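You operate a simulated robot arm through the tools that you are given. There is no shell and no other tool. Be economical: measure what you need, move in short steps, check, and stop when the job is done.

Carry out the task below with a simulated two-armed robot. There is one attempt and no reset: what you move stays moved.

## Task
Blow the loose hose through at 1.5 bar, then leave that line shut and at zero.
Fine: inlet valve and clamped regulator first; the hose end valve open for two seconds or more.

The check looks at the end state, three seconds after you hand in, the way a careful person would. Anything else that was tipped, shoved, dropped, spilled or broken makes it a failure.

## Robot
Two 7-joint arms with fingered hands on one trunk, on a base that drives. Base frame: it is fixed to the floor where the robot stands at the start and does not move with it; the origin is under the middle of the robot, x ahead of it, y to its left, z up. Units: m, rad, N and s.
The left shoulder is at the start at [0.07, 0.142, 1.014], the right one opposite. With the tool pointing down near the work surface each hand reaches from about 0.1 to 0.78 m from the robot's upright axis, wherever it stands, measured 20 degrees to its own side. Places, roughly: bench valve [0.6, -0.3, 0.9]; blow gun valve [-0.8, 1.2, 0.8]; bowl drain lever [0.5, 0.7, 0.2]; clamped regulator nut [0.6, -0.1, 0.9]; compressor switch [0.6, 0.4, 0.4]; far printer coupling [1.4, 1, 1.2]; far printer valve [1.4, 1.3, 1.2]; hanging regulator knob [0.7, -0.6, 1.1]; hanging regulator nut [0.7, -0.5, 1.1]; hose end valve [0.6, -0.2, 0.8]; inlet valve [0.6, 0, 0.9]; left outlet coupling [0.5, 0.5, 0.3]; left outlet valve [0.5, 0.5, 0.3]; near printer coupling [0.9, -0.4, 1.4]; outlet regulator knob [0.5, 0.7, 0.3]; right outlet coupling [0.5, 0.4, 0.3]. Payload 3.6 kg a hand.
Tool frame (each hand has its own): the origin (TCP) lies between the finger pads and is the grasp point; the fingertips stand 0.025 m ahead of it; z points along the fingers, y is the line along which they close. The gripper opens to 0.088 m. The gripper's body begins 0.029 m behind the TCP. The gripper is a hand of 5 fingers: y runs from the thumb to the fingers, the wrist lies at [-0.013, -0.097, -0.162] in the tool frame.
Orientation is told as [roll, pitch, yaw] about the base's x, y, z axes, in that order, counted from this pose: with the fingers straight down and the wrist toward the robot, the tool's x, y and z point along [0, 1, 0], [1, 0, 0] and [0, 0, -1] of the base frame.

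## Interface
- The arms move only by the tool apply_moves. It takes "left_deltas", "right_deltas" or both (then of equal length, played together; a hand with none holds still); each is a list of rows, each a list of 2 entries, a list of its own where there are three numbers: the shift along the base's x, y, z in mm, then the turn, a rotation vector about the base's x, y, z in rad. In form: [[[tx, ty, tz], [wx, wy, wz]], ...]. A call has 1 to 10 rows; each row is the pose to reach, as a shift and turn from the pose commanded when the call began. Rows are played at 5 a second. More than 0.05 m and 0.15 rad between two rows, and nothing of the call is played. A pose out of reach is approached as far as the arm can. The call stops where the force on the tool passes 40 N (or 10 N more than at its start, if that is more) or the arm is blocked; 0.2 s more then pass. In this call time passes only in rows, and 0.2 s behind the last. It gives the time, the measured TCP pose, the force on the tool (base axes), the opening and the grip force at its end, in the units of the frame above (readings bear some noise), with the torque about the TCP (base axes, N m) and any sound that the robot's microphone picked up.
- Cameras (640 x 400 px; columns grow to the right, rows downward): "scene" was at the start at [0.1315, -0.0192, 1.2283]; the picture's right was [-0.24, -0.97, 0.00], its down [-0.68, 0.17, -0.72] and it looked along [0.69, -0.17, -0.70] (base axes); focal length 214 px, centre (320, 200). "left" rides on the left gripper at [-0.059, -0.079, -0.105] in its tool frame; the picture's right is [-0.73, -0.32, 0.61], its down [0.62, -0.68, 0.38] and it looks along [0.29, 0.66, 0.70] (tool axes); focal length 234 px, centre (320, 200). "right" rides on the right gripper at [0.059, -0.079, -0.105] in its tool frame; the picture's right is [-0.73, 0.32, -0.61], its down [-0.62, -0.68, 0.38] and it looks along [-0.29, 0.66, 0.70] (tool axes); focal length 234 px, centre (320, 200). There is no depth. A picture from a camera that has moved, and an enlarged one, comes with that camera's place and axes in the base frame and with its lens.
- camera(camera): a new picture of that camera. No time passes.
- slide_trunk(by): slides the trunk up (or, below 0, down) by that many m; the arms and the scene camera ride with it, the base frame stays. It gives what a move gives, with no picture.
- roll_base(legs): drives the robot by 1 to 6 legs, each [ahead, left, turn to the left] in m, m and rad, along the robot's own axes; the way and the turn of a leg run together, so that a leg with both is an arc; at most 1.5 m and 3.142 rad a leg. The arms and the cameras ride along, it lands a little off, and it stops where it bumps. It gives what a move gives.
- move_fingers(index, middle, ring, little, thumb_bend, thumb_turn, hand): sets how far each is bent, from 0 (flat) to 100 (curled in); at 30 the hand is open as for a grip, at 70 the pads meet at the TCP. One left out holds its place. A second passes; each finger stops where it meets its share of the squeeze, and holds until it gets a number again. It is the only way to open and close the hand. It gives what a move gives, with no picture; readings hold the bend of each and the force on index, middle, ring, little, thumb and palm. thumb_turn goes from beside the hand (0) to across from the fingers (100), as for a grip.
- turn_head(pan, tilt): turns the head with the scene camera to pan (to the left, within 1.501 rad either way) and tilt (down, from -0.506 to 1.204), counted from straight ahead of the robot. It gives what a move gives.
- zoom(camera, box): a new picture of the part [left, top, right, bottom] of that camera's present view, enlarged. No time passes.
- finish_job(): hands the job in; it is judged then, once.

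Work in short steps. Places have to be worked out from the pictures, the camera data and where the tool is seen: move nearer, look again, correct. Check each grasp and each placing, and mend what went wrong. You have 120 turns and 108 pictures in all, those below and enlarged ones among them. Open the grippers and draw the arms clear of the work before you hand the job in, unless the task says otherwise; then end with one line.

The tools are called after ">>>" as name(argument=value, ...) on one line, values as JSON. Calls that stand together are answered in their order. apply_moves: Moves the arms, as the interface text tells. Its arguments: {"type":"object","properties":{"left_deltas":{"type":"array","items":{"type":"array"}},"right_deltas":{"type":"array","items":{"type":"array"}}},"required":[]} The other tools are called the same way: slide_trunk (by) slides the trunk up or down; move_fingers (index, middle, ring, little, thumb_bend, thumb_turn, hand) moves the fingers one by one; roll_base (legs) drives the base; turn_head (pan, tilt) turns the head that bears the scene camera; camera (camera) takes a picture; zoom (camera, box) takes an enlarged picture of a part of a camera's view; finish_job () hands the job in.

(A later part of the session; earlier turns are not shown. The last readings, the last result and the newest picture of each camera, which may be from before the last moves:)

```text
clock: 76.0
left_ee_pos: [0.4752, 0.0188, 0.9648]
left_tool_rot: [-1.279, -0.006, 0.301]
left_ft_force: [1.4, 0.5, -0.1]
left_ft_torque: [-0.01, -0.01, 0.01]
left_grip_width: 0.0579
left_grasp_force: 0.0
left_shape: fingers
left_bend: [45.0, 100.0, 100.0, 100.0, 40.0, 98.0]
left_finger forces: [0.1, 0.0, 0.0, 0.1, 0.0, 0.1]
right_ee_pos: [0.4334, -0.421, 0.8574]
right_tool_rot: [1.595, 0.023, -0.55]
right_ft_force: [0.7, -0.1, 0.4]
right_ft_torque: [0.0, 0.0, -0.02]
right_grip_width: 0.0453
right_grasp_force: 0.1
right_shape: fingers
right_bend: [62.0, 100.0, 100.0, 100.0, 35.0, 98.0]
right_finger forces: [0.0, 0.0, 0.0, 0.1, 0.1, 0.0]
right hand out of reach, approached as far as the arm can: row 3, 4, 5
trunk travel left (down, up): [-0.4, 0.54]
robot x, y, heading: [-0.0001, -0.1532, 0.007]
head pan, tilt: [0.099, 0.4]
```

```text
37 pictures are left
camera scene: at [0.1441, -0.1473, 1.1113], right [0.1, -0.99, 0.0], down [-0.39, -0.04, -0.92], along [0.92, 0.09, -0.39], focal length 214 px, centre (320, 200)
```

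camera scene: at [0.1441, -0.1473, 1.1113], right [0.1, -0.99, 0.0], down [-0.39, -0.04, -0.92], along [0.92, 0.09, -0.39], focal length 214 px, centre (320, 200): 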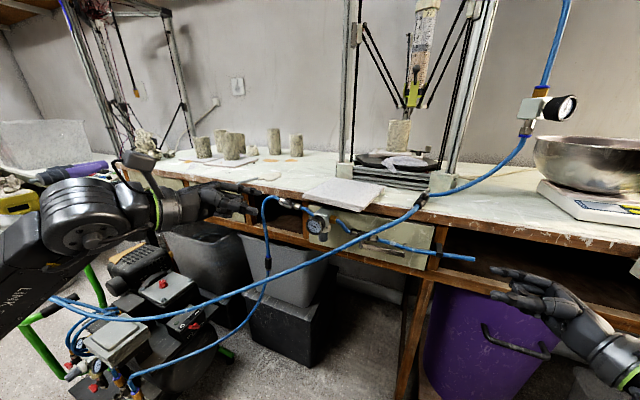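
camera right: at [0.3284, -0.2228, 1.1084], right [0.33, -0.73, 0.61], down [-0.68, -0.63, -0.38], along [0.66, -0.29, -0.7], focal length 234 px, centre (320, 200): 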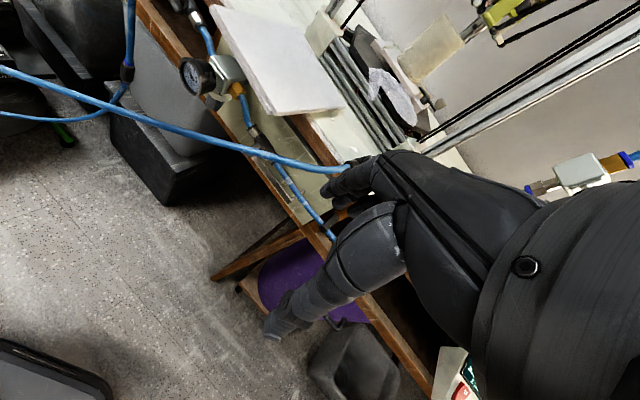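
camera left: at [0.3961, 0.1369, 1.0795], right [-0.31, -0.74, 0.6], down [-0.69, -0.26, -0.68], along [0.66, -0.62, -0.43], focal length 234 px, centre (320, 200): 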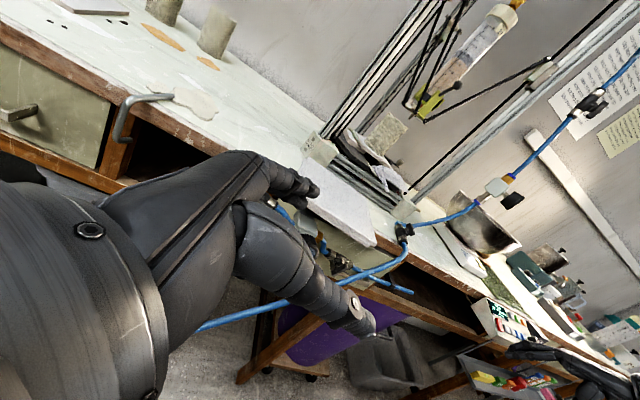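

Right hand is in the pointing pose. I lower it and bring the index tip to a point just right of the lever's near end, below the crossing hose.

>>> apply_moves(right_deltas=[[[15, 25, -20], [0, 0, 0]], [[35, 55, -40], [0, 0, 0]], [[55, 90, -50], [0, 0, 0]], [[80, 125, -50], [0, 0, 0]], [[105, 155, -50], [0, 0, 0]]])

>>> zoom(camera="scene", box=[340, 205, 460, 285])

>>> camera(camera="right")

```text
clock: 77.2
left_ee_pos: [0.4745, 0.0204, 0.963]
left_tool_rot: [-1.279, -0.005, 0.3]
left_ft_force: [0.0, 0.6, 0.3]
left_ft_torque: [0.01, -0.02, -0.03]
left_grip_width: 0.0577
left_grasp_force: 0.0
left_shape: fingers
left_bend: [45.0, 100.0, 100.0, 100.0, 40.0, 98.0]
left_finger forces: [0.0, 0.1, 0.0, 0.0, 0.0, 0.0]
right_ee_pos: [0.54, -0.2657, 0.8078]
right_tool_rot: [1.594, 0.021, -0.549]
right_ft_force: [0.1, -0.3, -0.6]
right_ft_torque: [0.0, -0.01, 0.0]
right_grip_width: 0.0449
right_grasp_force: 0.0
right_shape: fingers
right_bend: [62.0, 100.0, 100.0, 100.0, 35.0, 98.0]
right_finger forces: [0.0, 0.1, 0.1, 0.0, 0.0, 0.0]
trunk travel left (down, up): [-0.4, 0.54]
robot x, y, heading: [-0.001, -0.1564, 0.001]
head pan, tilt: [0.099, 0.4]
```

```text
5.00 times, centred on (400, 245) of scene
camera zoom: at [0.1446, -0.1468, 1.1112], right [0.1, -0.99, 0.0], down [-0.39, -0.04, -0.92], along [0.92, 0.09, -0.39], focal length 1072 px, centre (-80, -25)
```

zoom: 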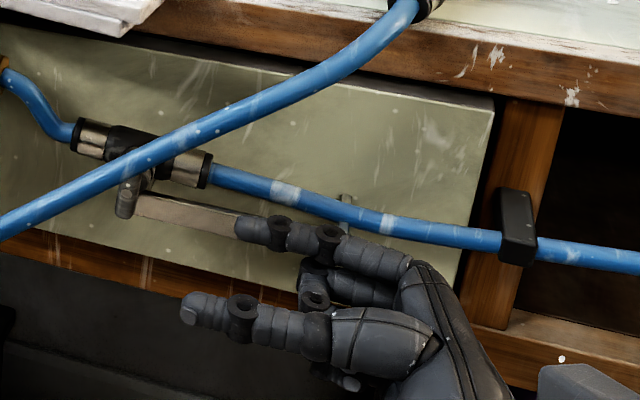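

```text
35 pictures are left
camera right: at [0.4171, -0.316, 0.8668], right [-0.05, -0.66, -0.75], down [-0.39, 0.7, -0.6], along [0.92, 0.26, -0.29], focal length 234 px, centre (320, 200)
```

right: 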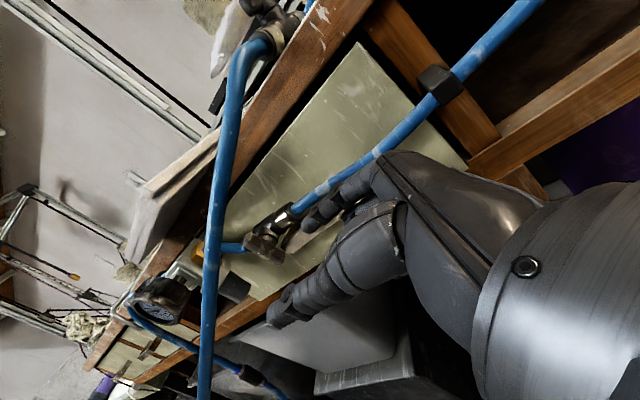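

Very clear. I zoom the right camera on the lever and fingertip.

>>> zoom(camera="right", box=[220, 185, 340, 275])

```text
4.44 times, centred on (280, 230) of right
camera zoom: at [0.4171, -0.316, 0.8668], right [-0.05, -0.66, -0.75], down [-0.39, 0.7, -0.6], along [0.92, 0.26, -0.29], focal length 1041 px, centre (498, 67)
```

zoom: 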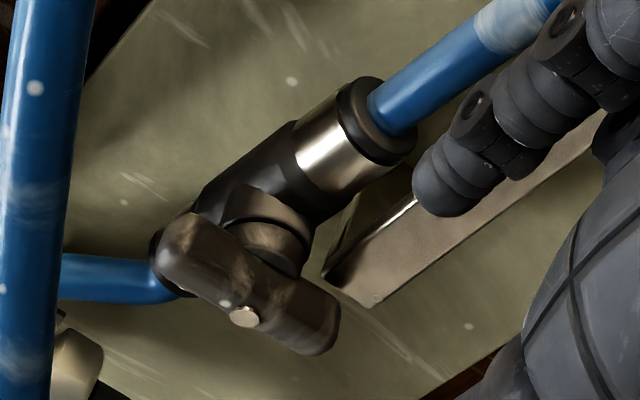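

Now it is clear: the lever faces me nearly upright, top end ≈ (0.576, -0.206, 0.837), bottom ≈ (0.588, -0.202, 0.801), pivot ≈ (0.579, -0.203, 0.818). By analogy with the inlet it opens top-to-left. I bring the fingertip to the right of the top end, then push left.

>>> apply_moves(right_deltas=[[[7, 8, 8], [0, 0, 0]], [[14, 20, 17], [0, 0, 0]], [[14, 28, 17], [0, 0, 0]]])

>>> zoom(camera="right", box=[220, 185, 340, 275])

```text
clock: 78.0
left_ee_pos: [0.4762, 0.0195, 0.9646]
left_tool_rot: [-1.276, -0.007, 0.299]
left_ft_force: [0.1, 0.4, 0.3]
left_ft_torque: [-0.04, -0.03, 0.06]
left_grip_width: 0.058
left_grasp_force: 0.1
left_shape: fingers
left_bend: [45.0, 100.0, 100.0, 100.0, 40.0, 98.0]
left_finger forces: [0.0, 0.0, 0.0, 0.0, 0.1, 0.0]
right_ee_pos: [0.5529, -0.2364, 0.8237]
right_tool_rot: [1.595, 0.024, -0.55]
right_ft_force: [-0.8, 0.4, -0.5]
right_ft_torque: [0.03, -0.01, 0.02]
right_grip_width: 0.0449
right_grasp_force: 0.1
right_shape: fingers
right_bend: [62.0, 100.0, 100.0, 100.0, 35.0, 98.0]
right_finger forces: [0.0, 0.0, 0.0, 0.1, 0.1, 0.0]
trunk travel left (down, up): [-0.4, 0.54]
robot x, y, heading: [0.0026, -0.16, 0.002]
head pan, tilt: [0.099, 0.4]
```

```text
4.44 times, centred on (280, 230) of right
camera zoom: at [0.4307, -0.2874, 0.8836], right [-0.05, -0.66, -0.75], down [-0.39, 0.7, -0.6], along [0.92, 0.26, -0.29], focal length 1041 px, centre (498, 67)
```

zoom: 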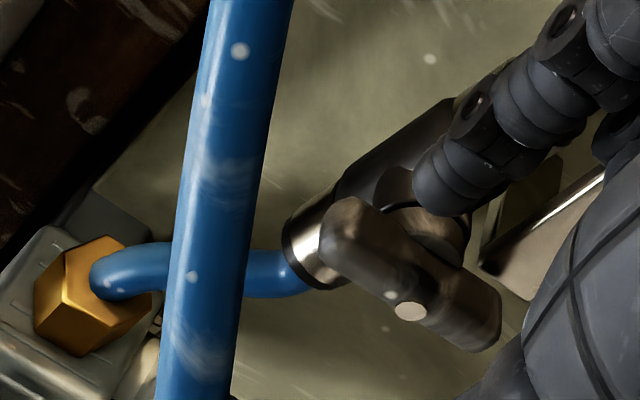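

The tip is beside the upper part of the lever. I push left along the arc.

>>> apply_moves(right_deltas=[[[1, 8, 1], [0, 0, 0]], [[1, 15, 3], [0, 0, 0]], [[1, 22, 5], [0, 0, 0]], [[1, 29, 5], [0, 0, 0]], [[1, 35, 3], [0, 0, 0]]])

>>> zoom(camera="right", box=[220, 170, 360, 275])

>>> zoom(camera="scene", box=[300, 205, 380, 255])

```text
clock: 78.7
left_ee_pos: [0.4731, 0.0214, 0.9656]
left_tool_rot: [-1.28, -0.009, 0.301]
left_ft_force: [0.0, 0.4, -0.2]
left_ft_torque: [-0.04, 0.02, 0.01]
left_grip_width: 0.0577
left_grasp_force: 0.0
left_shape: fingers
left_bend: [45.0, 100.0, 100.0, 100.0, 40.0, 98.0]
left_finger forces: [0.1, 0.0, 0.1, 0.0, 0.0, 0.1]
right_ee_pos: [0.5584, -0.2629, 0.8039]
right_tool_rot: [1.435, -0.089, -0.602]
right_ft_force: [-11.7, 4.1, 8.1]
right_ft_torque: [-0.06, -0.15, -0.05]
right_grip_width: 0.0384
right_grasp_force: 7.5
right_shape: fingers
right_bend: [68.0, 100.0, 100.0, 100.0, 35.0, 98.0]
right_finger forces: [9.7, 5.1, 0.1, 0.0, 0.0, 0.0]
right hand out of reach, approached as far as the arm can: row 3
trunk travel left (down, up): [-0.4, 0.54]
robot x, y, heading: [-0.0021, -0.1541, 0.007]
head pan, tilt: [0.099, 0.4]
stopped in row 3 (right hand): the arm was blocked; the commanded pose is now the measured one
```

```text
3.81 times, centred on (290, 222) of right
camera zoom: at [0.434, -0.2932, 0.8705], right [-0.08, -0.79, -0.61], down [-0.34, 0.59, -0.73], along [0.94, 0.15, -0.32], focal length 892 px, centre (434, 114)
```

zoom: 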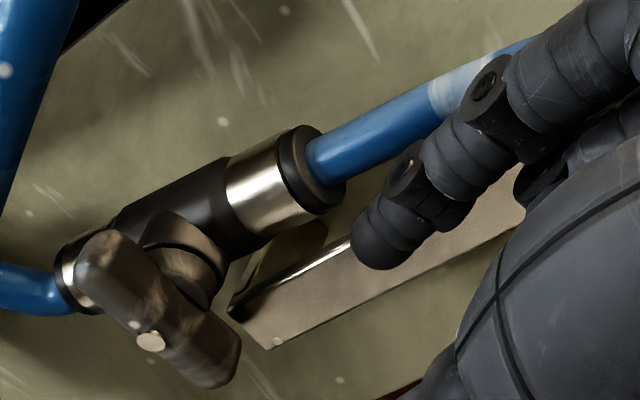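

```text
8.00 times, centred on (340, 230) of scene
camera zoom: at [0.1414, -0.1464, 1.1117], right [0.1, -0.99, 0.0], down [-0.38, -0.04, -0.92], along [0.92, 0.09, -0.39], focal length 1716 px, centre (160, -40)
```

zoom: 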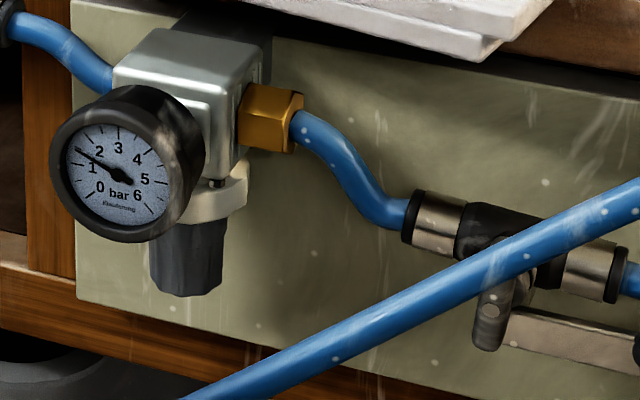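

The arm hit its inward limit and slipped back; the lever is untouched. I withdraw the right hand, shift the base 8 cm left for better reach and try again.

>>> apply_moves(right_deltas=[[[-20, -10, -5], [0.05, 0.03, 0.02]], [[-45, -25, -5], [0.1, 0.08, 0.05]], [[-75, -40, -5], [0.15, 0.11, 0.05]], [[-100, -60, -5], [0.16, 0.11, 0.05]]])

>>> roll_base(legs=[[0, 0.08, 0]])

>>> move_fingers(hand="right", index=62)

```text
clock: 79.7
left_ee_pos: [0.475, 0.0188, 0.9651]
left_tool_rot: [-1.277, -0.006, 0.3]
left_ft_force: [-0.6, 0.1, -0.3]
left_ft_torque: [0.02, 0.03, -0.02]
left_grip_width: 0.0578
left_grasp_force: 0.1
left_shape: fingers
left_bend: [45.0, 100.0, 100.0, 100.0, 40.0, 98.0]
left_finger forces: [0.0, 0.0, 0.1, 0.1, 0.0, 0.1]
right_ee_pos: [0.4667, -0.3239, 0.7943]
right_tool_rot: [1.51, 0.099, -0.548]
right_ft_force: [-0.1, 0.2, 0.7]
right_ft_torque: [0.01, -0.03, 0.0]
right_grip_width: 0.0449
right_grasp_force: 0.1
right_shape: fingers
right_bend: [62.0, 100.0, 100.0, 100.0, 35.0, 98.0]
right_finger forces: [0.1, 0.1, 0.0, 0.0, 0.0, 0.1]
right hand out of reach, approached as far as the arm can: row 4
trunk travel left (down, up): [-0.4, 0.54]
robot x, y, heading: [0.0013, -0.1579, 0.005]
head pan, tilt: [0.099, 0.4]
```

```text
clock: 80.8
left_ee_pos: [0.4753, 0.0989, 0.9626]
left_tool_rot: [-1.279, -0.006, 0.3]
left_ft_force: [-0.3, 0.7, 0.3]
left_ft_torque: [-0.05, -0.01, -0.02]
left_grip_width: 0.0578
left_grasp_force: 0.1
left_shape: fingers
left_bend: [45.0, 100.0, 100.0, 100.0, 40.0, 98.0]
left_finger forces: [0.1, 0.1, 0.1, 0.1, 0.0, 0.1]
right_ee_pos: [0.4671, -0.2439, 0.7933]
right_tool_rot: [1.509, 0.098, -0.549]
right_ft_force: [0.8, -0.6, -0.8]
right_ft_torque: [0.03, 0.0, -0.02]
right_grip_width: 0.0451
right_grasp_force: 0.1
right_shape: fingers
right_bend: [62.0, 100.0, 100.0, 100.0, 35.0, 98.0]
right_finger forces: [0.1, 0.0, 0.1, 0.1, 0.0, 0.0]
trunk travel left (down, up): [-0.4, 0.54]
robot x, y, heading: [-0.0026, -0.0791, 0.001]
head pan, tilt: [0.099, 0.4]
```

```text
clock: 81.8
left_ee_pos: [0.4748, 0.0995, 0.9631]
left_tool_rot: [-1.276, -0.005, 0.299]
left_ft_force: [0.0, 0.3, 0.3]
left_ft_torque: [0.03, -0.02, 0.0]
left_grip_width: 0.0577
left_grasp_force: 0.1
left_shape: fingers
left_bend: [45.0, 100.0, 100.0, 100.0, 40.0, 98.0]
left_finger forces: [0.1, 0.0, 0.1, 0.0, 0.0, 0.0]
right_ee_pos: [0.467, -0.2453, 0.7938]
right_tool_rot: [1.51, 0.097, -0.551]
right_ft_force: [0.2, -0.8, -0.8]
right_ft_torque: [0.0, 0.01, 0.01]
right_grip_width: 0.0449
right_grasp_force: 0.1
right_shape: fingers
right_bend: [62.0, 100.0, 100.0, 100.0, 35.0, 98.0]
right_finger forces: [0.0, 0.1, 0.0, 0.0, 0.1, 0.0]
trunk travel left (down, up): [-0.4, 0.54]
robot x, y, heading: [0.0011, -0.0808, 0.006]
head pan, tilt: [0.099, 0.4]
```

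Now I approach the start point again, right of the lever top, from the lower right.

>>> apply_moves(right_deltas=[[[20, -15, 5], [0.04, -0.04, 0]], [[45, -25, 12], [0.08, -0.07, 0]], [[70, -25, 22], [0.08, -0.07, 0]], [[87, -18, 30], [0.08, -0.07, 0]], [[87, -2, 31], [0.08, -0.07, 0]]])

>>> zoom(camera="right", box=[220, 170, 360, 275])

```text
clock: 83.0
left_ee_pos: [0.4749, 0.0999, 0.9635]
left_tool_rot: [-1.277, -0.008, 0.3]
left_ft_force: [-0.3, -0.3, 0.7]
left_ft_torque: [0.02, -0.01, 0.0]
left_grip_width: 0.0579
left_grasp_force: 0.0
left_shape: fingers
left_bend: [45.0, 100.0, 100.0, 100.0, 40.0, 98.0]
left_finger forces: [0.1, 0.0, 0.1, 0.0, 0.0, 0.0]
right_ee_pos: [0.5538, -0.2466, 0.8249]
right_tool_rot: [1.614, 0.081, -0.54]
right_ft_force: [-0.6, 1.0, -0.4]
right_ft_torque: [0.01, -0.02, -0.02]
right_grip_width: 0.045
right_grasp_force: 0.1
right_shape: fingers
right_bend: [62.0, 100.0, 100.0, 100.0, 35.0, 98.0]
right_finger forces: [0.1, 0.1, 0.0, 0.1, 0.0, 0.1]
trunk travel left (down, up): [-0.4, 0.54]
robot x, y, heading: [-0.0029, -0.0786, 0.004]
head pan, tilt: [0.099, 0.4]
```

```text
3.81 times, centred on (290, 222) of right
camera zoom: at [0.4356, -0.3008, 0.8856], right [-0.07, -0.63, -0.78], down [-0.41, 0.73, -0.55], along [0.91, 0.28, -0.31], focal length 892 px, centre (434, 114)
```

zoom: 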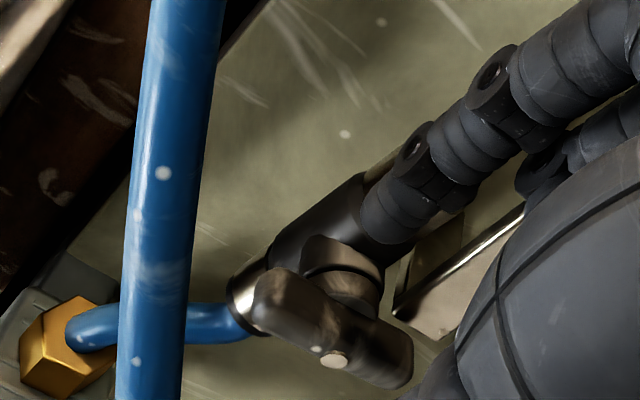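

Reach is fine here. I raise 5 mm for more lever arm and push left along the arc.

>>> apply_moves(right_deltas=[[[1, 2, 5], [0, 0, 0]], [[1, 10, 6], [0, 0, 0]], [[1, 18, 7], [0, 0, 0]], [[1, 26, 9], [0, 0, 0]], [[1, 34, 9], [0, 0, 0]], [[1, 41, 7], [0, 0, 0]]])

>>> zoom(camera="right", box=[220, 170, 360, 275])

```text
clock: 84.4
left_ee_pos: [0.4741, 0.0995, 0.9638]
left_tool_rot: [-1.278, -0.005, 0.302]
left_ft_force: [-0.4, 0.6, -0.2]
left_ft_torque: [-0.02, 0.02, 0.0]
left_grip_width: 0.0577
left_grasp_force: 0.0
left_shape: fingers
left_bend: [45.0, 100.0, 100.0, 100.0, 40.0, 98.0]
left_finger forces: [0.1, 0.0, 0.0, 0.0, 0.0, 0.1]
right_ee_pos: [0.5546, -0.2047, 0.832]
right_tool_rot: [1.615, 0.079, -0.54]
right_ft_force: [-0.3, -0.6, 0.9]
right_ft_torque: [0.04, -0.05, -0.03]
right_grip_width: 0.0458
right_grasp_force: 0.5
right_shape: fingers
right_bend: [61.0, 100.0, 100.0, 100.0, 35.0, 98.0]
right_finger forces: [1.2, 0.1, 0.1, 0.0, 0.0, 0.0]
trunk travel left (down, up): [-0.4, 0.54]
robot x, y, heading: [0.0038, -0.0755, 0.003]
head pan, tilt: [0.099, 0.4]
```

```text
3.81 times, centred on (290, 222) of right
camera zoom: at [0.435, -0.26, 0.8934], right [-0.07, -0.63, -0.78], down [-0.41, 0.73, -0.55], along [0.91, 0.28, -0.31], focal length 892 px, centre (434, 114)
```

zoom: 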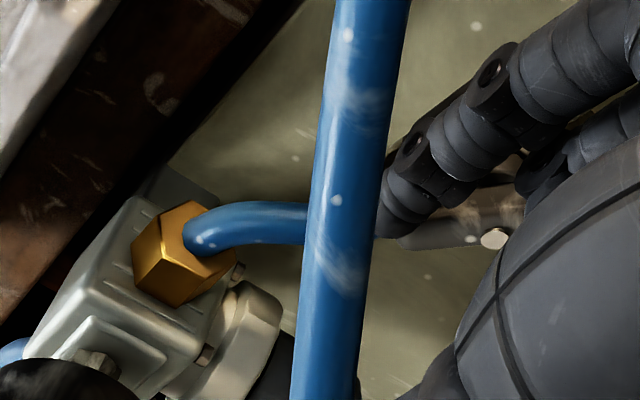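

The lever swung over with little force. I check its state and the gauge from the scene camera.

>>> zoom(camera="scene", box=[320, 195, 430, 265])

```text
5.71 times, centred on (375, 230) of scene
camera zoom: at [0.1438, -0.0681, 1.1113], right [0.1, -0.99, 0.0], down [-0.39, -0.04, -0.92], along [0.92, 0.09, -0.39], focal length 1226 px, centre (6, 29)
```

zoom: 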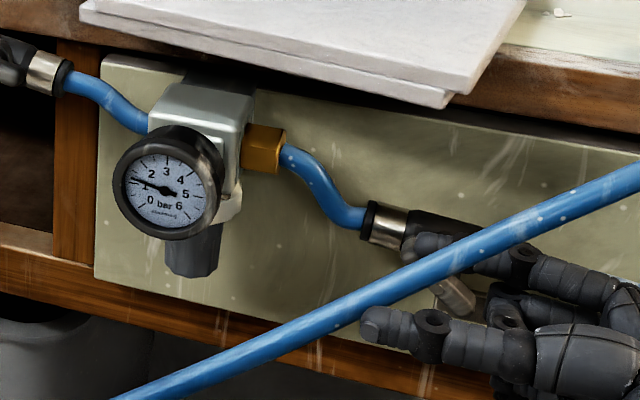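

The gauge has dipped to about 1.2 to 1.3, so air is flowing, but the lever is only about half turned. I push further left and down to open it fully.

>>> apply_moves(right_deltas=[[[0, 4, -2], [0, 0, 0]], [[0, 7, -6], [0, 0, 0]], [[0, 9, -10], [0, 0, 0]], [[0, 10, -13], [0, 0, 0]]])

>>> zoom(camera="scene", box=[330, 205, 410, 255])

```text
clock: 85.4
left_ee_pos: [0.4753, 0.0987, 0.9637]
left_tool_rot: [-1.278, -0.006, 0.299]
left_ft_force: [-0.3, 0.4, 0.5]
left_ft_torque: [0.0, -0.01, 0.01]
left_grip_width: 0.0576
left_grasp_force: 0.1
left_shape: fingers
left_bend: [45.0, 100.0, 100.0, 100.0, 40.0, 98.0]
left_finger forces: [0.0, 0.0, 0.0, 0.1, 0.0, 0.0]
right_ee_pos: [0.5539, -0.1957, 0.8192]
right_tool_rot: [1.615, 0.077, -0.542]
right_ft_force: [-1.2, -0.1, 1.8]
right_ft_torque: [0.0, -0.03, -0.01]
right_grip_width: 0.0435
right_grasp_force: 0.8
right_shape: fingers
right_bend: [63.0, 100.0, 100.0, 100.0, 35.0, 98.0]
right_finger forces: [1.8, 0.0, 0.0, 0.0, 0.0, 0.0]
trunk travel left (down, up): [-0.4, 0.54]
robot x, y, heading: [-0.002, -0.0782, 0.007]
head pan, tilt: [0.099, 0.4]
```

```text
8.00 times, centred on (370, 230) of scene
camera zoom: at [0.1436, -0.0678, 1.1113], right [0.1, -0.99, 0.0], down [-0.39, -0.04, -0.92], along [0.92, 0.09, -0.39], focal length 1716 px, centre (-80, -40)
```

zoom: 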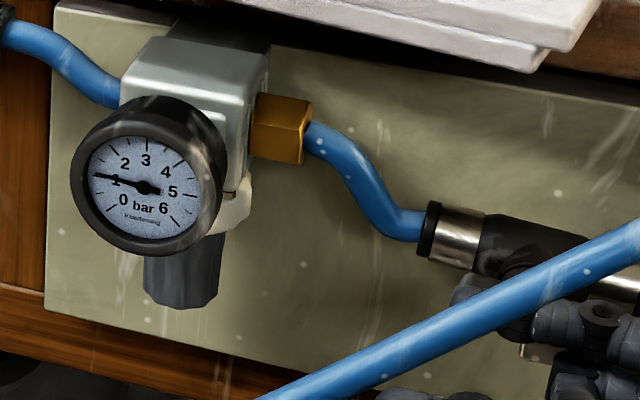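

Flowing, the gauge sits near 1.1 and the lever is not yet at its stop (only 2 N). I press the left end down to full open.

>>> apply_moves(right_deltas=[[[0, -4, 8], [0, 0, 0]], [[1, -8, 6], [0, 0, 0]], [[1, -7, 1], [0, 0, 0]], [[1, -7, -3], [0, 0, 0]], [[1, -7, -6], [0, 0, 0]]])

>>> zoom(camera="right", box=[240, 150, 400, 270])

>>> zoom(camera="scene", box=[330, 215, 360, 240])

```text
clock: 86.6
left_ee_pos: [0.4743, 0.1002, 0.9643]
left_tool_rot: [-1.277, -0.006, 0.3]
left_ft_force: [0.0, -0.4, -0.1]
left_ft_torque: [-0.04, -0.01, 0.01]
left_grip_width: 0.0582
left_grasp_force: 0.1
left_shape: fingers
left_bend: [45.0, 100.0, 100.0, 100.0, 40.0, 98.0]
left_finger forces: [0.1, 0.0, 0.0, 0.0, 0.0, 0.0]
right_ee_pos: [0.5537, -0.2022, 0.8142]
right_tool_rot: [1.614, 0.077, -0.541]
right_ft_force: [-4.3, 1.3, 1.4]
right_ft_torque: [-0.03, -0.07, -0.03]
right_grip_width: 0.0401
right_grasp_force: 2.0
right_shape: fingers
right_bend: [67.0, 100.0, 100.0, 100.0, 35.0, 98.0]
right_finger forces: [4.7, 0.0, 0.0, 0.0, 0.0, 0.1]
trunk travel left (down, up): [-0.4, 0.54]
robot x, y, heading: [-0.0026, -0.0766, -0.0]
head pan, tilt: [0.099, 0.4]
```

```text
3.33 times, centred on (320, 210) of right
camera zoom: at [0.4357, -0.2568, 0.8748], right [-0.07, -0.63, -0.77], down [-0.41, 0.73, -0.55], along [0.91, 0.28, -0.31], focal length 781 px, centre (320, 167)
```

zoom: 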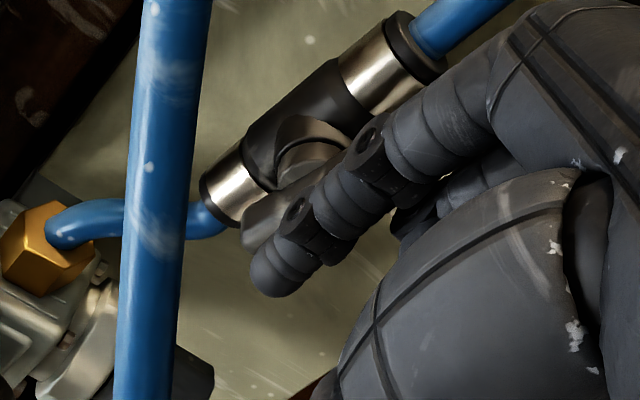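

```text
16.00 times, centred on (345, 228) of scene
camera zoom: at [0.143, -0.0677, 1.1113], right [0.1, -0.99, 0.0], down [-0.39, -0.04, -0.92], along [0.92, 0.09, -0.39], focal length 3432 px, centre (-80, -240)
```

zoom: 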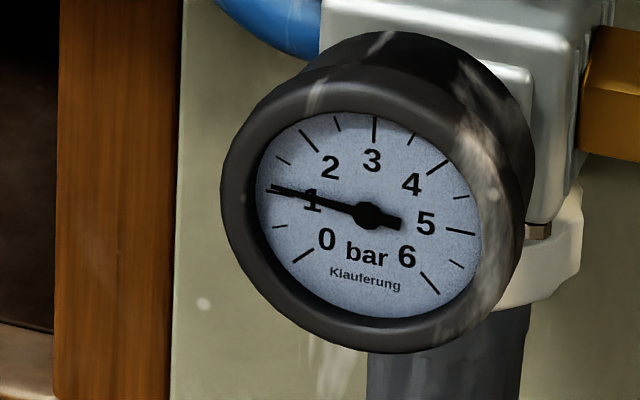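

The lever is now along the pipe (open). Flowing, the gauge shows only about 1.05, so I want 1.5 while it blows. I withdraw the right finger, move the base back right and trim the knob with the left hand during the flow.

>>> apply_moves(right_deltas=[[[-20, -5, -3], [0, 0, 0]], [[-45, -25, -5], [0, 0, 0]], [[-65, -55, -5], [0, 0, 0]], [[-85, -85, -5], [0, 0, 0]], [[-90, -110, -5], [0, 0, 0]]])

>>> roll_base(legs=[[0, -0.08, 0]])

>>> apply_moves(left_deltas=[[[25, 0, -20], [0, 0, -0.05]], [[50, 5, -55], [0, 0, -0.1]], [[70, 5, -95], [0, 0, -0.12]], [[95, 0, -135], [0, 0, -0.12]], [[125, -15, -160], [0, 0, -0.12]], [[145, -40, -168], [0, 0, -0.12]]])

>>> zoom(camera="scene", box=[260, 185, 400, 265])

```text
clock: 87.8
left_ee_pos: [0.474, 0.0985, 0.9638]
left_tool_rot: [-1.278, -0.007, 0.299]
left_ft_force: [0.6, -0.8, -0.1]
left_ft_torque: [-0.01, 0.01, 0.02]
left_grip_width: 0.0578
left_grasp_force: 0.0
left_shape: fingers
left_bend: [45.0, 100.0, 100.0, 100.0, 40.0, 98.0]
left_finger forces: [0.0, 0.0, 0.0, 0.0, 0.1, 0.0]
right_ee_pos: [0.4671, -0.3133, 0.8081]
right_tool_rot: [1.615, 0.08, -0.538]
right_ft_force: [0.8, -0.1, -0.4]
right_ft_torque: [-0.05, 0.01, -0.03]
right_grip_width: 0.0449
right_grasp_force: 0.0
right_shape: fingers
right_bend: [62.0, 100.0, 100.0, 100.0, 35.0, 98.0]
right_finger forces: [0.1, 0.1, 0.0, 0.0, 0.0, 0.0]
trunk travel left (down, up): [-0.4, 0.54]
robot x, y, heading: [0.0023, -0.0803, 0.005]
head pan, tilt: [0.099, 0.4]
```

```text
clock: 88.8
left_ee_pos: [0.4754, 0.017, 0.9637]
left_tool_rot: [-1.277, -0.006, 0.3]
left_ft_force: [0.3, -0.1, 0.1]
left_ft_torque: [-0.01, 0.01, -0.03]
left_grip_width: 0.0579
left_grasp_force: 0.0
left_shape: fingers
left_bend: [45.0, 100.0, 100.0, 100.0, 40.0, 98.0]
left_finger forces: [0.0, 0.1, 0.0, 0.0, 0.0, 0.1]
right_ee_pos: [0.4668, -0.394, 0.8078]
right_tool_rot: [1.616, 0.08, -0.54]
right_ft_force: [0.6, 0.1, 0.0]
right_ft_torque: [0.02, 0.03, 0.01]
right_grip_width: 0.0449
right_grasp_force: 0.1
right_shape: fingers
right_bend: [62.0, 100.0, 100.0, 100.0, 35.0, 98.0]
right_finger forces: [0.0, 0.1, 0.0, 0.0, 0.0, 0.0]
trunk travel left (down, up): [-0.4, 0.54]
robot x, y, heading: [-0.0003, -0.1575, 0.004]
head pan, tilt: [0.099, 0.4]
```

```text
clock: 90.2
left_ee_pos: [0.6215, -0.0217, 0.7971]
left_tool_rot: [-1.277, -0.006, 0.178]
left_ft_force: [-0.4, -0.5, -0.1]
left_ft_torque: [-0.03, -0.01, -0.01]
left_grip_width: 0.0579
left_grasp_force: 0.1
left_shape: fingers
left_bend: [45.0, 100.0, 100.0, 100.0, 40.0, 98.0]
left_finger forces: [0.0, 0.0, 0.0, 0.0, 0.0, 0.1]
right_ee_pos: [0.4674, -0.393, 0.8065]
right_tool_rot: [1.614, 0.081, -0.54]
right_ft_force: [0.1, -0.6, -0.4]
right_ft_torque: [0.05, 0.04, 0.0]
right_grip_width: 0.0447
right_grasp_force: 0.1
right_shape: fingers
right_bend: [62.0, 100.0, 100.0, 100.0, 35.0, 98.0]
right_finger forces: [0.0, 0.0, 0.0, 0.0, 0.0, 0.1]
trunk travel left (down, up): [-0.4, 0.54]
robot x, y, heading: [-0.0014, -0.1579, 0.004]
head pan, tilt: [0.099, 0.4]
```

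```text
4.57 times, centred on (330, 225) of scene
camera zoom: at [0.1445, -0.1483, 1.1112], right [0.1, -0.99, 0.0], down [-0.39, -0.04, -0.92], along [0.92, 0.09, -0.39], focal length 980 px, centre (274, 86)
```

zoom: 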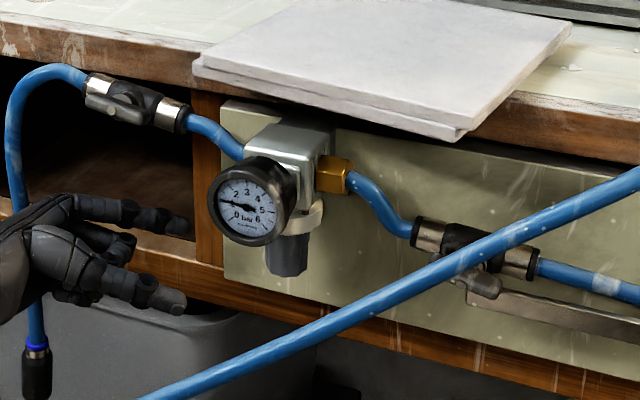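

The lever lies along the pipe and air is flowing. I take the knob at the same place as before and do one stroke up.

>>> apply_moves(left_deltas=[[[4, -25, 0], [0, 0, 0]], [[8, -48, 0], [0, 0, 0]], [[10, -63, 0], [0, 0, 0]]])

>>> move_fingers(hand="left", index=95, thumb_bend=85)

>>> apply_moves(left_deltas=[[[-2, -1, 0], [0, 0, 0.1]], [[-4, -1, 0], [0, 0, 0.2]], [[-6, -2, 0], [0, 0, 0.3]], [[-8, -4, 0], [0, 0, 0.38]]])

>>> zoom(camera="scene", box=[300, 208, 328, 232])

```text
clock: 91.0
left_ee_pos: [0.6296, -0.084, 0.7974]
left_tool_rot: [-1.278, -0.008, 0.181]
left_ft_force: [-1.5, 0.1, 0.2]
left_ft_torque: [0.03, 0.0, 0.01]
left_grip_width: 0.0555
left_grasp_force: 0.8
left_shape: fingers
left_bend: [47.0, 100.0, 100.0, 100.0, 40.0, 98.0]
left_finger forces: [1.2, 0.0, 0.0, 0.0, 0.0, 0.0]
right_ee_pos: [0.4669, -0.3935, 0.8087]
right_tool_rot: [1.615, 0.078, -0.539]
right_ft_force: [-0.2, -0.4, -0.3]
right_ft_torque: [0.01, -0.02, 0.0]
right_grip_width: 0.0448
right_grasp_force: 0.2
right_shape: fingers
right_bend: [62.0, 100.0, 100.0, 100.0, 35.0, 98.0]
right_finger forces: [0.0, 0.1, 0.0, 0.0, 0.1, 0.0]
trunk travel left (down, up): [-0.4, 0.54]
robot x, y, heading: [0.001, -0.1559, 0.0]
head pan, tilt: [0.099, 0.4]
```

```text
clock: 92.0
left_ee_pos: [0.6306, -0.0837, 0.7967]
left_tool_rot: [-1.276, -0.006, 0.179]
left_ft_force: [-9.2, -3.4, -6.9]
left_ft_torque: [0.11, 0.1, -0.2]
left_grip_width: 0.0162
left_grasp_force: 14.0
left_shape: fingers
left_bend: [58.0, 100.0, 100.0, 100.0, 66.0, 98.0]
left_finger forces: [9.2, 0.0, 0.0, 0.0, 19.2, 0.0]
right_ee_pos: [0.466, -0.3932, 0.8087]
right_tool_rot: [1.614, 0.079, -0.541]
right_ft_force: [0.4, 0.1, 0.7]
right_ft_torque: [-0.01, 0.03, 0.02]
right_grip_width: 0.0449
right_grasp_force: 0.1
right_shape: fingers
right_bend: [62.0, 100.0, 100.0, 100.0, 35.0, 98.0]
right_finger forces: [0.0, 0.0, 0.1, 0.0, 0.0, 0.1]
trunk travel left (down, up): [-0.4, 0.54]
robot x, y, heading: [0.001, -0.156, -0.002]
head pan, tilt: [0.099, 0.4]
```

```text
clock: 93.0
left_ee_pos: [0.6221, -0.0884, 0.7965]
left_tool_rot: [-1.279, -0.008, 0.563]
left_ft_force: [-4.4, -5.5, -5.1]
left_ft_torque: [0.08, 0.07, -0.19]
left_grip_width: 0.0163
left_grasp_force: 14.6
left_shape: fingers
left_bend: [57.0, 100.0, 100.0, 100.0, 68.0, 98.0]
left_finger forces: [10.8, 0.0, 0.0, 0.0, 17.7, 0.0]
right_ee_pos: [0.467, -0.3941, 0.8066]
right_tool_rot: [1.613, 0.08, -0.541]
right_ft_force: [0.1, 0.5, 0.1]
right_ft_torque: [0.05, 0.02, 0.0]
right_grip_width: 0.045
right_grasp_force: 0.0
right_shape: fingers
right_bend: [62.0, 100.0, 100.0, 100.0, 35.0, 98.0]
right_finger forces: [0.0, 0.0, 0.1, 0.0, 0.0, 0.1]
trunk travel left (down, up): [-0.4, 0.54]
robot x, y, heading: [-0.0012, -0.158, 0.001]
head pan, tilt: [0.099, 0.4]
```

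```text
16.00 times, centred on (314, 220) of scene
camera zoom: at [0.1442, -0.1489, 1.1112], right [0.1, -0.99, 0.0], down [-0.39, -0.04, -0.92], along [0.92, 0.09, -0.39], focal length 3432 px, centre (416, -120)
```

zoom: 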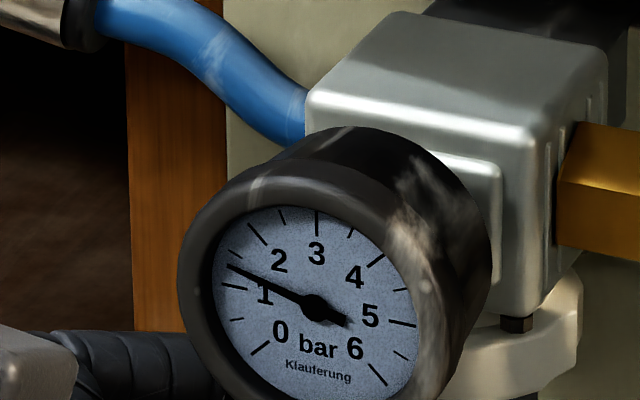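

Flowing 1.3 bar. A stroke about 0.7 as long should bring it to 1.5.

>>> move_fingers(hand="left", index=47, thumb_bend=42)

>>> apply_moves(left_deltas=[[[2, 1, 0], [0, 0, -0.12]], [[5, 2, 0], [0, 0, -0.25]], [[8, 4, 0], [0, 0, -0.38]]])

>>> move_fingers(hand="left", index=95, thumb_bend=85)

>>> apply_moves(left_deltas=[[[-2, -1, 0], [0, 0, 0.09]], [[-4, -1, 0], [0, 0, 0.18]], [[-6, -2, 0], [0, 0, 0.27]]])

>>> zoom(camera="scene", box=[300, 208, 328, 232])

```text
clock: 94.0
left_ee_pos: [0.621, -0.0878, 0.7965]
left_tool_rot: [-1.277, -0.006, 0.561]
left_ft_force: [-1.0, 0.5, 0.3]
left_ft_torque: [0.0, 0.03, 0.03]
left_grip_width: 0.0533
left_grasp_force: 0.0
left_shape: fingers
left_bend: [47.0, 100.0, 100.0, 100.0, 42.0, 98.0]
left_finger forces: [0.0, 0.0, 0.1, 0.0, 0.0, 0.0]
right_ee_pos: [0.4659, -0.3935, 0.8068]
right_tool_rot: [1.614, 0.081, -0.542]
right_ft_force: [0.7, 0.1, 0.6]
right_ft_torque: [0.03, -0.04, 0.01]
right_grip_width: 0.0446
right_grasp_force: 0.0
right_shape: fingers
right_bend: [62.0, 100.0, 100.0, 100.0, 35.0, 98.0]
right_finger forces: [0.0, 0.0, 0.0, 0.0, 0.0, 0.0]
trunk travel left (down, up): [-0.4, 0.54]
robot x, y, heading: [0.0004, -0.1584, 0.004]
head pan, tilt: [0.099, 0.4]
```

```text
clock: 94.8
left_ee_pos: [0.6303, -0.0834, 0.7957]
left_tool_rot: [-1.277, -0.007, 0.18]
left_ft_force: [0.0, 0.2, 0.8]
left_ft_torque: [0.01, -0.01, -0.03]
left_grip_width: 0.053
left_grasp_force: 0.1
left_shape: fingers
left_bend: [47.0, 100.0, 100.0, 100.0, 42.0, 98.0]
left_finger forces: [0.0, 0.0, 0.1, 0.0, 0.0, 0.1]
right_ee_pos: [0.4671, -0.3932, 0.8069]
right_tool_rot: [1.614, 0.082, -0.54]
right_ft_force: [0.3, -0.3, -0.5]
right_ft_torque: [0.0, -0.03, 0.03]
right_grip_width: 0.0448
right_grasp_force: 0.1
right_shape: fingers
right_bend: [62.0, 100.0, 100.0, 100.0, 35.0, 98.0]
right_finger forces: [0.0, 0.0, 0.1, 0.1, 0.1, 0.0]
trunk travel left (down, up): [-0.4, 0.54]
robot x, y, heading: [-0.0003, -0.1609, 0.002]
head pan, tilt: [0.099, 0.4]
```

```text
clock: 95.8
left_ee_pos: [0.6295, -0.084, 0.7957]
left_tool_rot: [-1.277, -0.006, 0.18]
left_ft_force: [-9.6, -2.3, -5.2]
left_ft_torque: [0.1, 0.05, -0.2]
left_grip_width: 0.0164
left_grasp_force: 14.3
left_shape: fingers
left_bend: [57.0, 100.0, 100.0, 100.0, 67.0, 98.0]
left_finger forces: [9.1, 0.0, 0.1, 0.0, 19.0, 0.0]
right_ee_pos: [0.4656, -0.3926, 0.808]
right_tool_rot: [1.613, 0.078, -0.542]
right_ft_force: [0.2, 0.3, -0.8]
right_ft_torque: [0.03, 0.02, 0.0]
right_grip_width: 0.0447
right_grasp_force: 0.0
right_shape: fingers
right_bend: [62.0, 100.0, 100.0, 100.0, 35.0, 98.0]
right_finger forces: [0.1, 0.1, 0.0, 0.1, 0.0, 0.0]
trunk travel left (down, up): [-0.4, 0.54]
robot x, y, heading: [-0.001, -0.1572, 0.0]
head pan, tilt: [0.099, 0.4]
```

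```text
clock: 96.6
left_ee_pos: [0.624, -0.0871, 0.7957]
left_tool_rot: [-1.278, -0.006, 0.45]
left_ft_force: [-8.6, -6.0, -6.7]
left_ft_torque: [0.08, 0.13, -0.21]
left_grip_width: 0.0162
left_grasp_force: 14.6
left_shape: fingers
left_bend: [58.0, 100.0, 100.0, 100.0, 67.0, 98.0]
left_finger forces: [9.9, 0.0, 0.0, 0.0, 19.2, 0.0]
right_ee_pos: [0.4665, -0.393, 0.8068]
right_tool_rot: [1.613, 0.079, -0.541]
right_ft_force: [0.2, 0.0, -0.1]
right_ft_torque: [-0.01, 0.02, -0.01]
right_grip_width: 0.0451
right_grasp_force: 0.0
right_shape: fingers
right_bend: [62.0, 100.0, 100.0, 100.0, 35.0, 98.0]
right_finger forces: [0.0, 0.0, 0.1, 0.1, 0.0, 0.0]
trunk travel left (down, up): [-0.4, 0.54]
robot x, y, heading: [0.0013, -0.1565, 0.003]
head pan, tilt: [0.099, 0.4]
```

```text
16.00 times, centred on (314, 220) of scene
camera zoom: at [0.144, -0.1489, 1.1112], right [0.1, -0.99, 0.0], down [-0.39, -0.04, -0.92], along [0.92, 0.09, -0.39], focal length 3432 px, centre (416, -120)
```

zoom: 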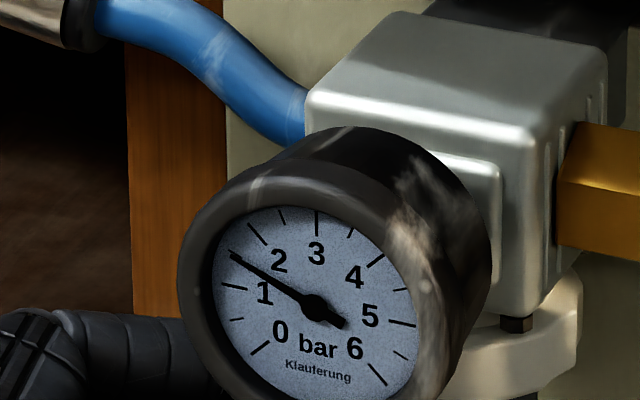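

Flowing exactly 1.5 bar. I hold it for a good 3 seconds, releasing the knob first.

>>> move_fingers(hand="left", index=47, thumb_bend=42)

>>> apply_moves(left_deltas=[[[0, 0, 0], [0, 0, 0]], [[0, 0, 0], [0, 0, 0]], [[0, 0, 0], [0, 0, 0]], [[0, 0, 0], [0, 0, 0]], [[0, 0, 0], [0, 0, 0]], [[0, 0, 0], [0, 0, 0]], [[0, 0, 0], [0, 0, 0]], [[0, 0, 0], [0, 0, 0]], [[0, 0, 0], [0, 0, 0]], [[0, 0, 0], [0, 0, 0]]])

>>> apply_moves(left_deltas=[[[-1, -1, 0], [0, 0, 0.05]], [[-2, -2, 0], [0, 0, 0.1]]])

>>> move_fingers(hand="left", index=95, thumb_bend=85)

>>> apply_moves(left_deltas=[[[2, 1, 0], [0, 0, -0.1]], [[4, 2, 0], [0, 0, -0.2]], [[6, 3, 0], [0, 0, -0.3]], [[8, 4, 0], [0, 0, -0.38]]])

>>> zoom(camera="scene", box=[300, 208, 328, 232])

```text
clock: 97.6
left_ee_pos: [0.6239, -0.0858, 0.7956]
left_tool_rot: [-1.278, -0.005, 0.451]
left_ft_force: [0.9, -0.2, -0.5]
left_ft_torque: [0.0, 0.01, -0.02]
left_grip_width: 0.0533
left_grasp_force: 0.0
left_shape: fingers
left_bend: [47.0, 100.0, 100.0, 100.0, 42.0, 98.0]
left_finger forces: [0.1, 0.0, 0.0, 0.0, 0.1, 0.0]
right_ee_pos: [0.4679, -0.3925, 0.8081]
right_tool_rot: [1.613, 0.081, -0.54]
right_ft_force: [0.0, 1.0, -0.7]
right_ft_torque: [-0.01, 0.01, 0.0]
right_grip_width: 0.0447
right_grasp_force: 0.1
right_shape: fingers
right_bend: [62.0, 100.0, 100.0, 100.0, 35.0, 98.0]
right_finger forces: [0.0, 0.1, 0.0, 0.0, 0.0, 0.1]
trunk travel left (down, up): [-0.4, 0.54]
robot x, y, heading: [0.0003, -0.1606, -0.002]
head pan, tilt: [0.099, 0.4]
```

```text
clock: 99.8
left_ee_pos: [0.6245, -0.0855, 0.7964]
left_tool_rot: [-1.276, -0.006, 0.451]
left_ft_force: [0.1, -0.8, 0.8]
left_ft_torque: [-0.01, -0.02, 0.02]
left_grip_width: 0.0533
left_grasp_force: 0.1
left_shape: fingers
left_bend: [47.0, 100.0, 100.0, 100.0, 42.0, 98.0]
left_finger forces: [0.0, 0.0, 0.0, 0.1, 0.1, 0.0]
right_ee_pos: [0.4675, -0.3915, 0.8074]
right_tool_rot: [1.614, 0.082, -0.54]
right_ft_force: [-0.4, -0.5, -0.3]
right_ft_torque: [0.03, 0.01, 0.01]
right_grip_width: 0.0449
right_grasp_force: 0.0
right_shape: fingers
right_bend: [62.0, 100.0, 100.0, 100.0, 35.0, 98.0]
right_finger forces: [0.0, 0.0, 0.1, 0.1, 0.0, 0.1]
trunk travel left (down, up): [-0.4, 0.54]
robot x, y, heading: [-0.0014, -0.1577, 0.01]
head pan, tilt: [0.099, 0.4]
```

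```text
clock: 100.4
left_ee_pos: [0.6225, -0.0877, 0.7967]
left_tool_rot: [-1.279, -0.006, 0.552]
left_ft_force: [-0.1, -0.2, 0.2]
left_ft_torque: [-0.01, 0.01, 0.02]
left_grip_width: 0.0534
left_grasp_force: 0.1
left_shape: fingers
left_bend: [47.0, 100.0, 100.0, 100.0, 42.0, 98.0]
left_finger forces: [0.1, 0.1, 0.1, 0.0, 0.0, 0.0]
right_ee_pos: [0.4674, -0.3939, 0.8087]
right_tool_rot: [1.614, 0.079, -0.54]
right_ft_force: [-0.4, 0.4, 0.1]
right_ft_torque: [0.03, 0.0, 0.01]
right_grip_width: 0.0448
right_grasp_force: 0.0
right_shape: fingers
right_bend: [62.0, 100.0, 100.0, 100.0, 35.0, 98.0]
right_finger forces: [0.0, 0.0, 0.1, 0.1, 0.0, 0.0]
trunk travel left (down, up): [-0.4, 0.54]
robot x, y, heading: [-0.0014, -0.1584, 0.0]
head pan, tilt: [0.099, 0.4]
```

```text
clock: 101.4
left_ee_pos: [0.6209, -0.0893, 0.7972]
left_tool_rot: [-1.275, -0.007, 0.548]
left_ft_force: [-7.6, -4.6, -5.8]
left_ft_torque: [0.09, 0.13, -0.16]
left_grip_width: 0.0166
left_grasp_force: 14.0
left_shape: fingers
left_bend: [57.0, 100.0, 100.0, 100.0, 68.0, 98.0]
left_finger forces: [9.4, 0.0, 0.0, 0.0, 18.2, 0.1]
right_ee_pos: [0.4662, -0.3939, 0.8077]
right_tool_rot: [1.615, 0.08, -0.541]
right_ft_force: [0.2, -0.7, 0.0]
right_ft_torque: [0.0, 0.02, 0.0]
right_grip_width: 0.0447
right_grasp_force: 0.0
right_shape: fingers
right_bend: [62.0, 100.0, 100.0, 100.0, 35.0, 98.0]
right_finger forces: [0.0, 0.0, 0.1, 0.0, 0.0, 0.1]
trunk travel left (down, up): [-0.4, 0.54]
robot x, y, heading: [-0.0028, -0.1595, 0.002]
head pan, tilt: [0.099, 0.4]
```

```text
clock: 102.4
left_ee_pos: [0.6291, -0.0841, 0.7965]
left_tool_rot: [-1.276, -0.007, 0.168]
left_ft_force: [-9.4, -1.2, -6.0]
left_ft_torque: [0.12, 0.05, -0.23]
left_grip_width: 0.0164
left_grasp_force: 13.6
left_shape: fingers
left_bend: [58.0, 100.0, 100.0, 100.0, 68.0, 98.0]
left_finger forces: [8.8, 0.0, 0.1, 0.0, 18.6, 0.0]
right_ee_pos: [0.467, -0.3937, 0.8072]
right_tool_rot: [1.613, 0.08, -0.539]
right_ft_force: [0.2, -0.2, 0.5]
right_ft_torque: [0.0, 0.0, 0.0]
right_grip_width: 0.0448
right_grasp_force: 0.0
right_shape: fingers
right_bend: [62.0, 100.0, 100.0, 100.0, 35.0, 98.0]
right_finger forces: [0.1, 0.1, 0.0, 0.0, 0.1, 0.0]
trunk travel left (down, up): [-0.4, 0.54]
robot x, y, heading: [0.0016, -0.159, 0.003]
head pan, tilt: [0.099, 0.4]
```

```text
16.00 times, centred on (314, 220) of scene
camera zoom: at [0.1437, -0.1483, 1.1113], right [0.1, -0.99, 0.0], down [-0.39, -0.04, -0.92], along [0.92, 0.09, -0.39], focal length 3432 px, centre (416, -120)
```

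zoom: 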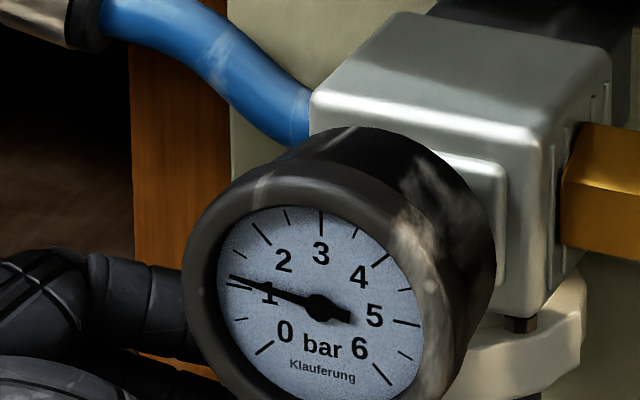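

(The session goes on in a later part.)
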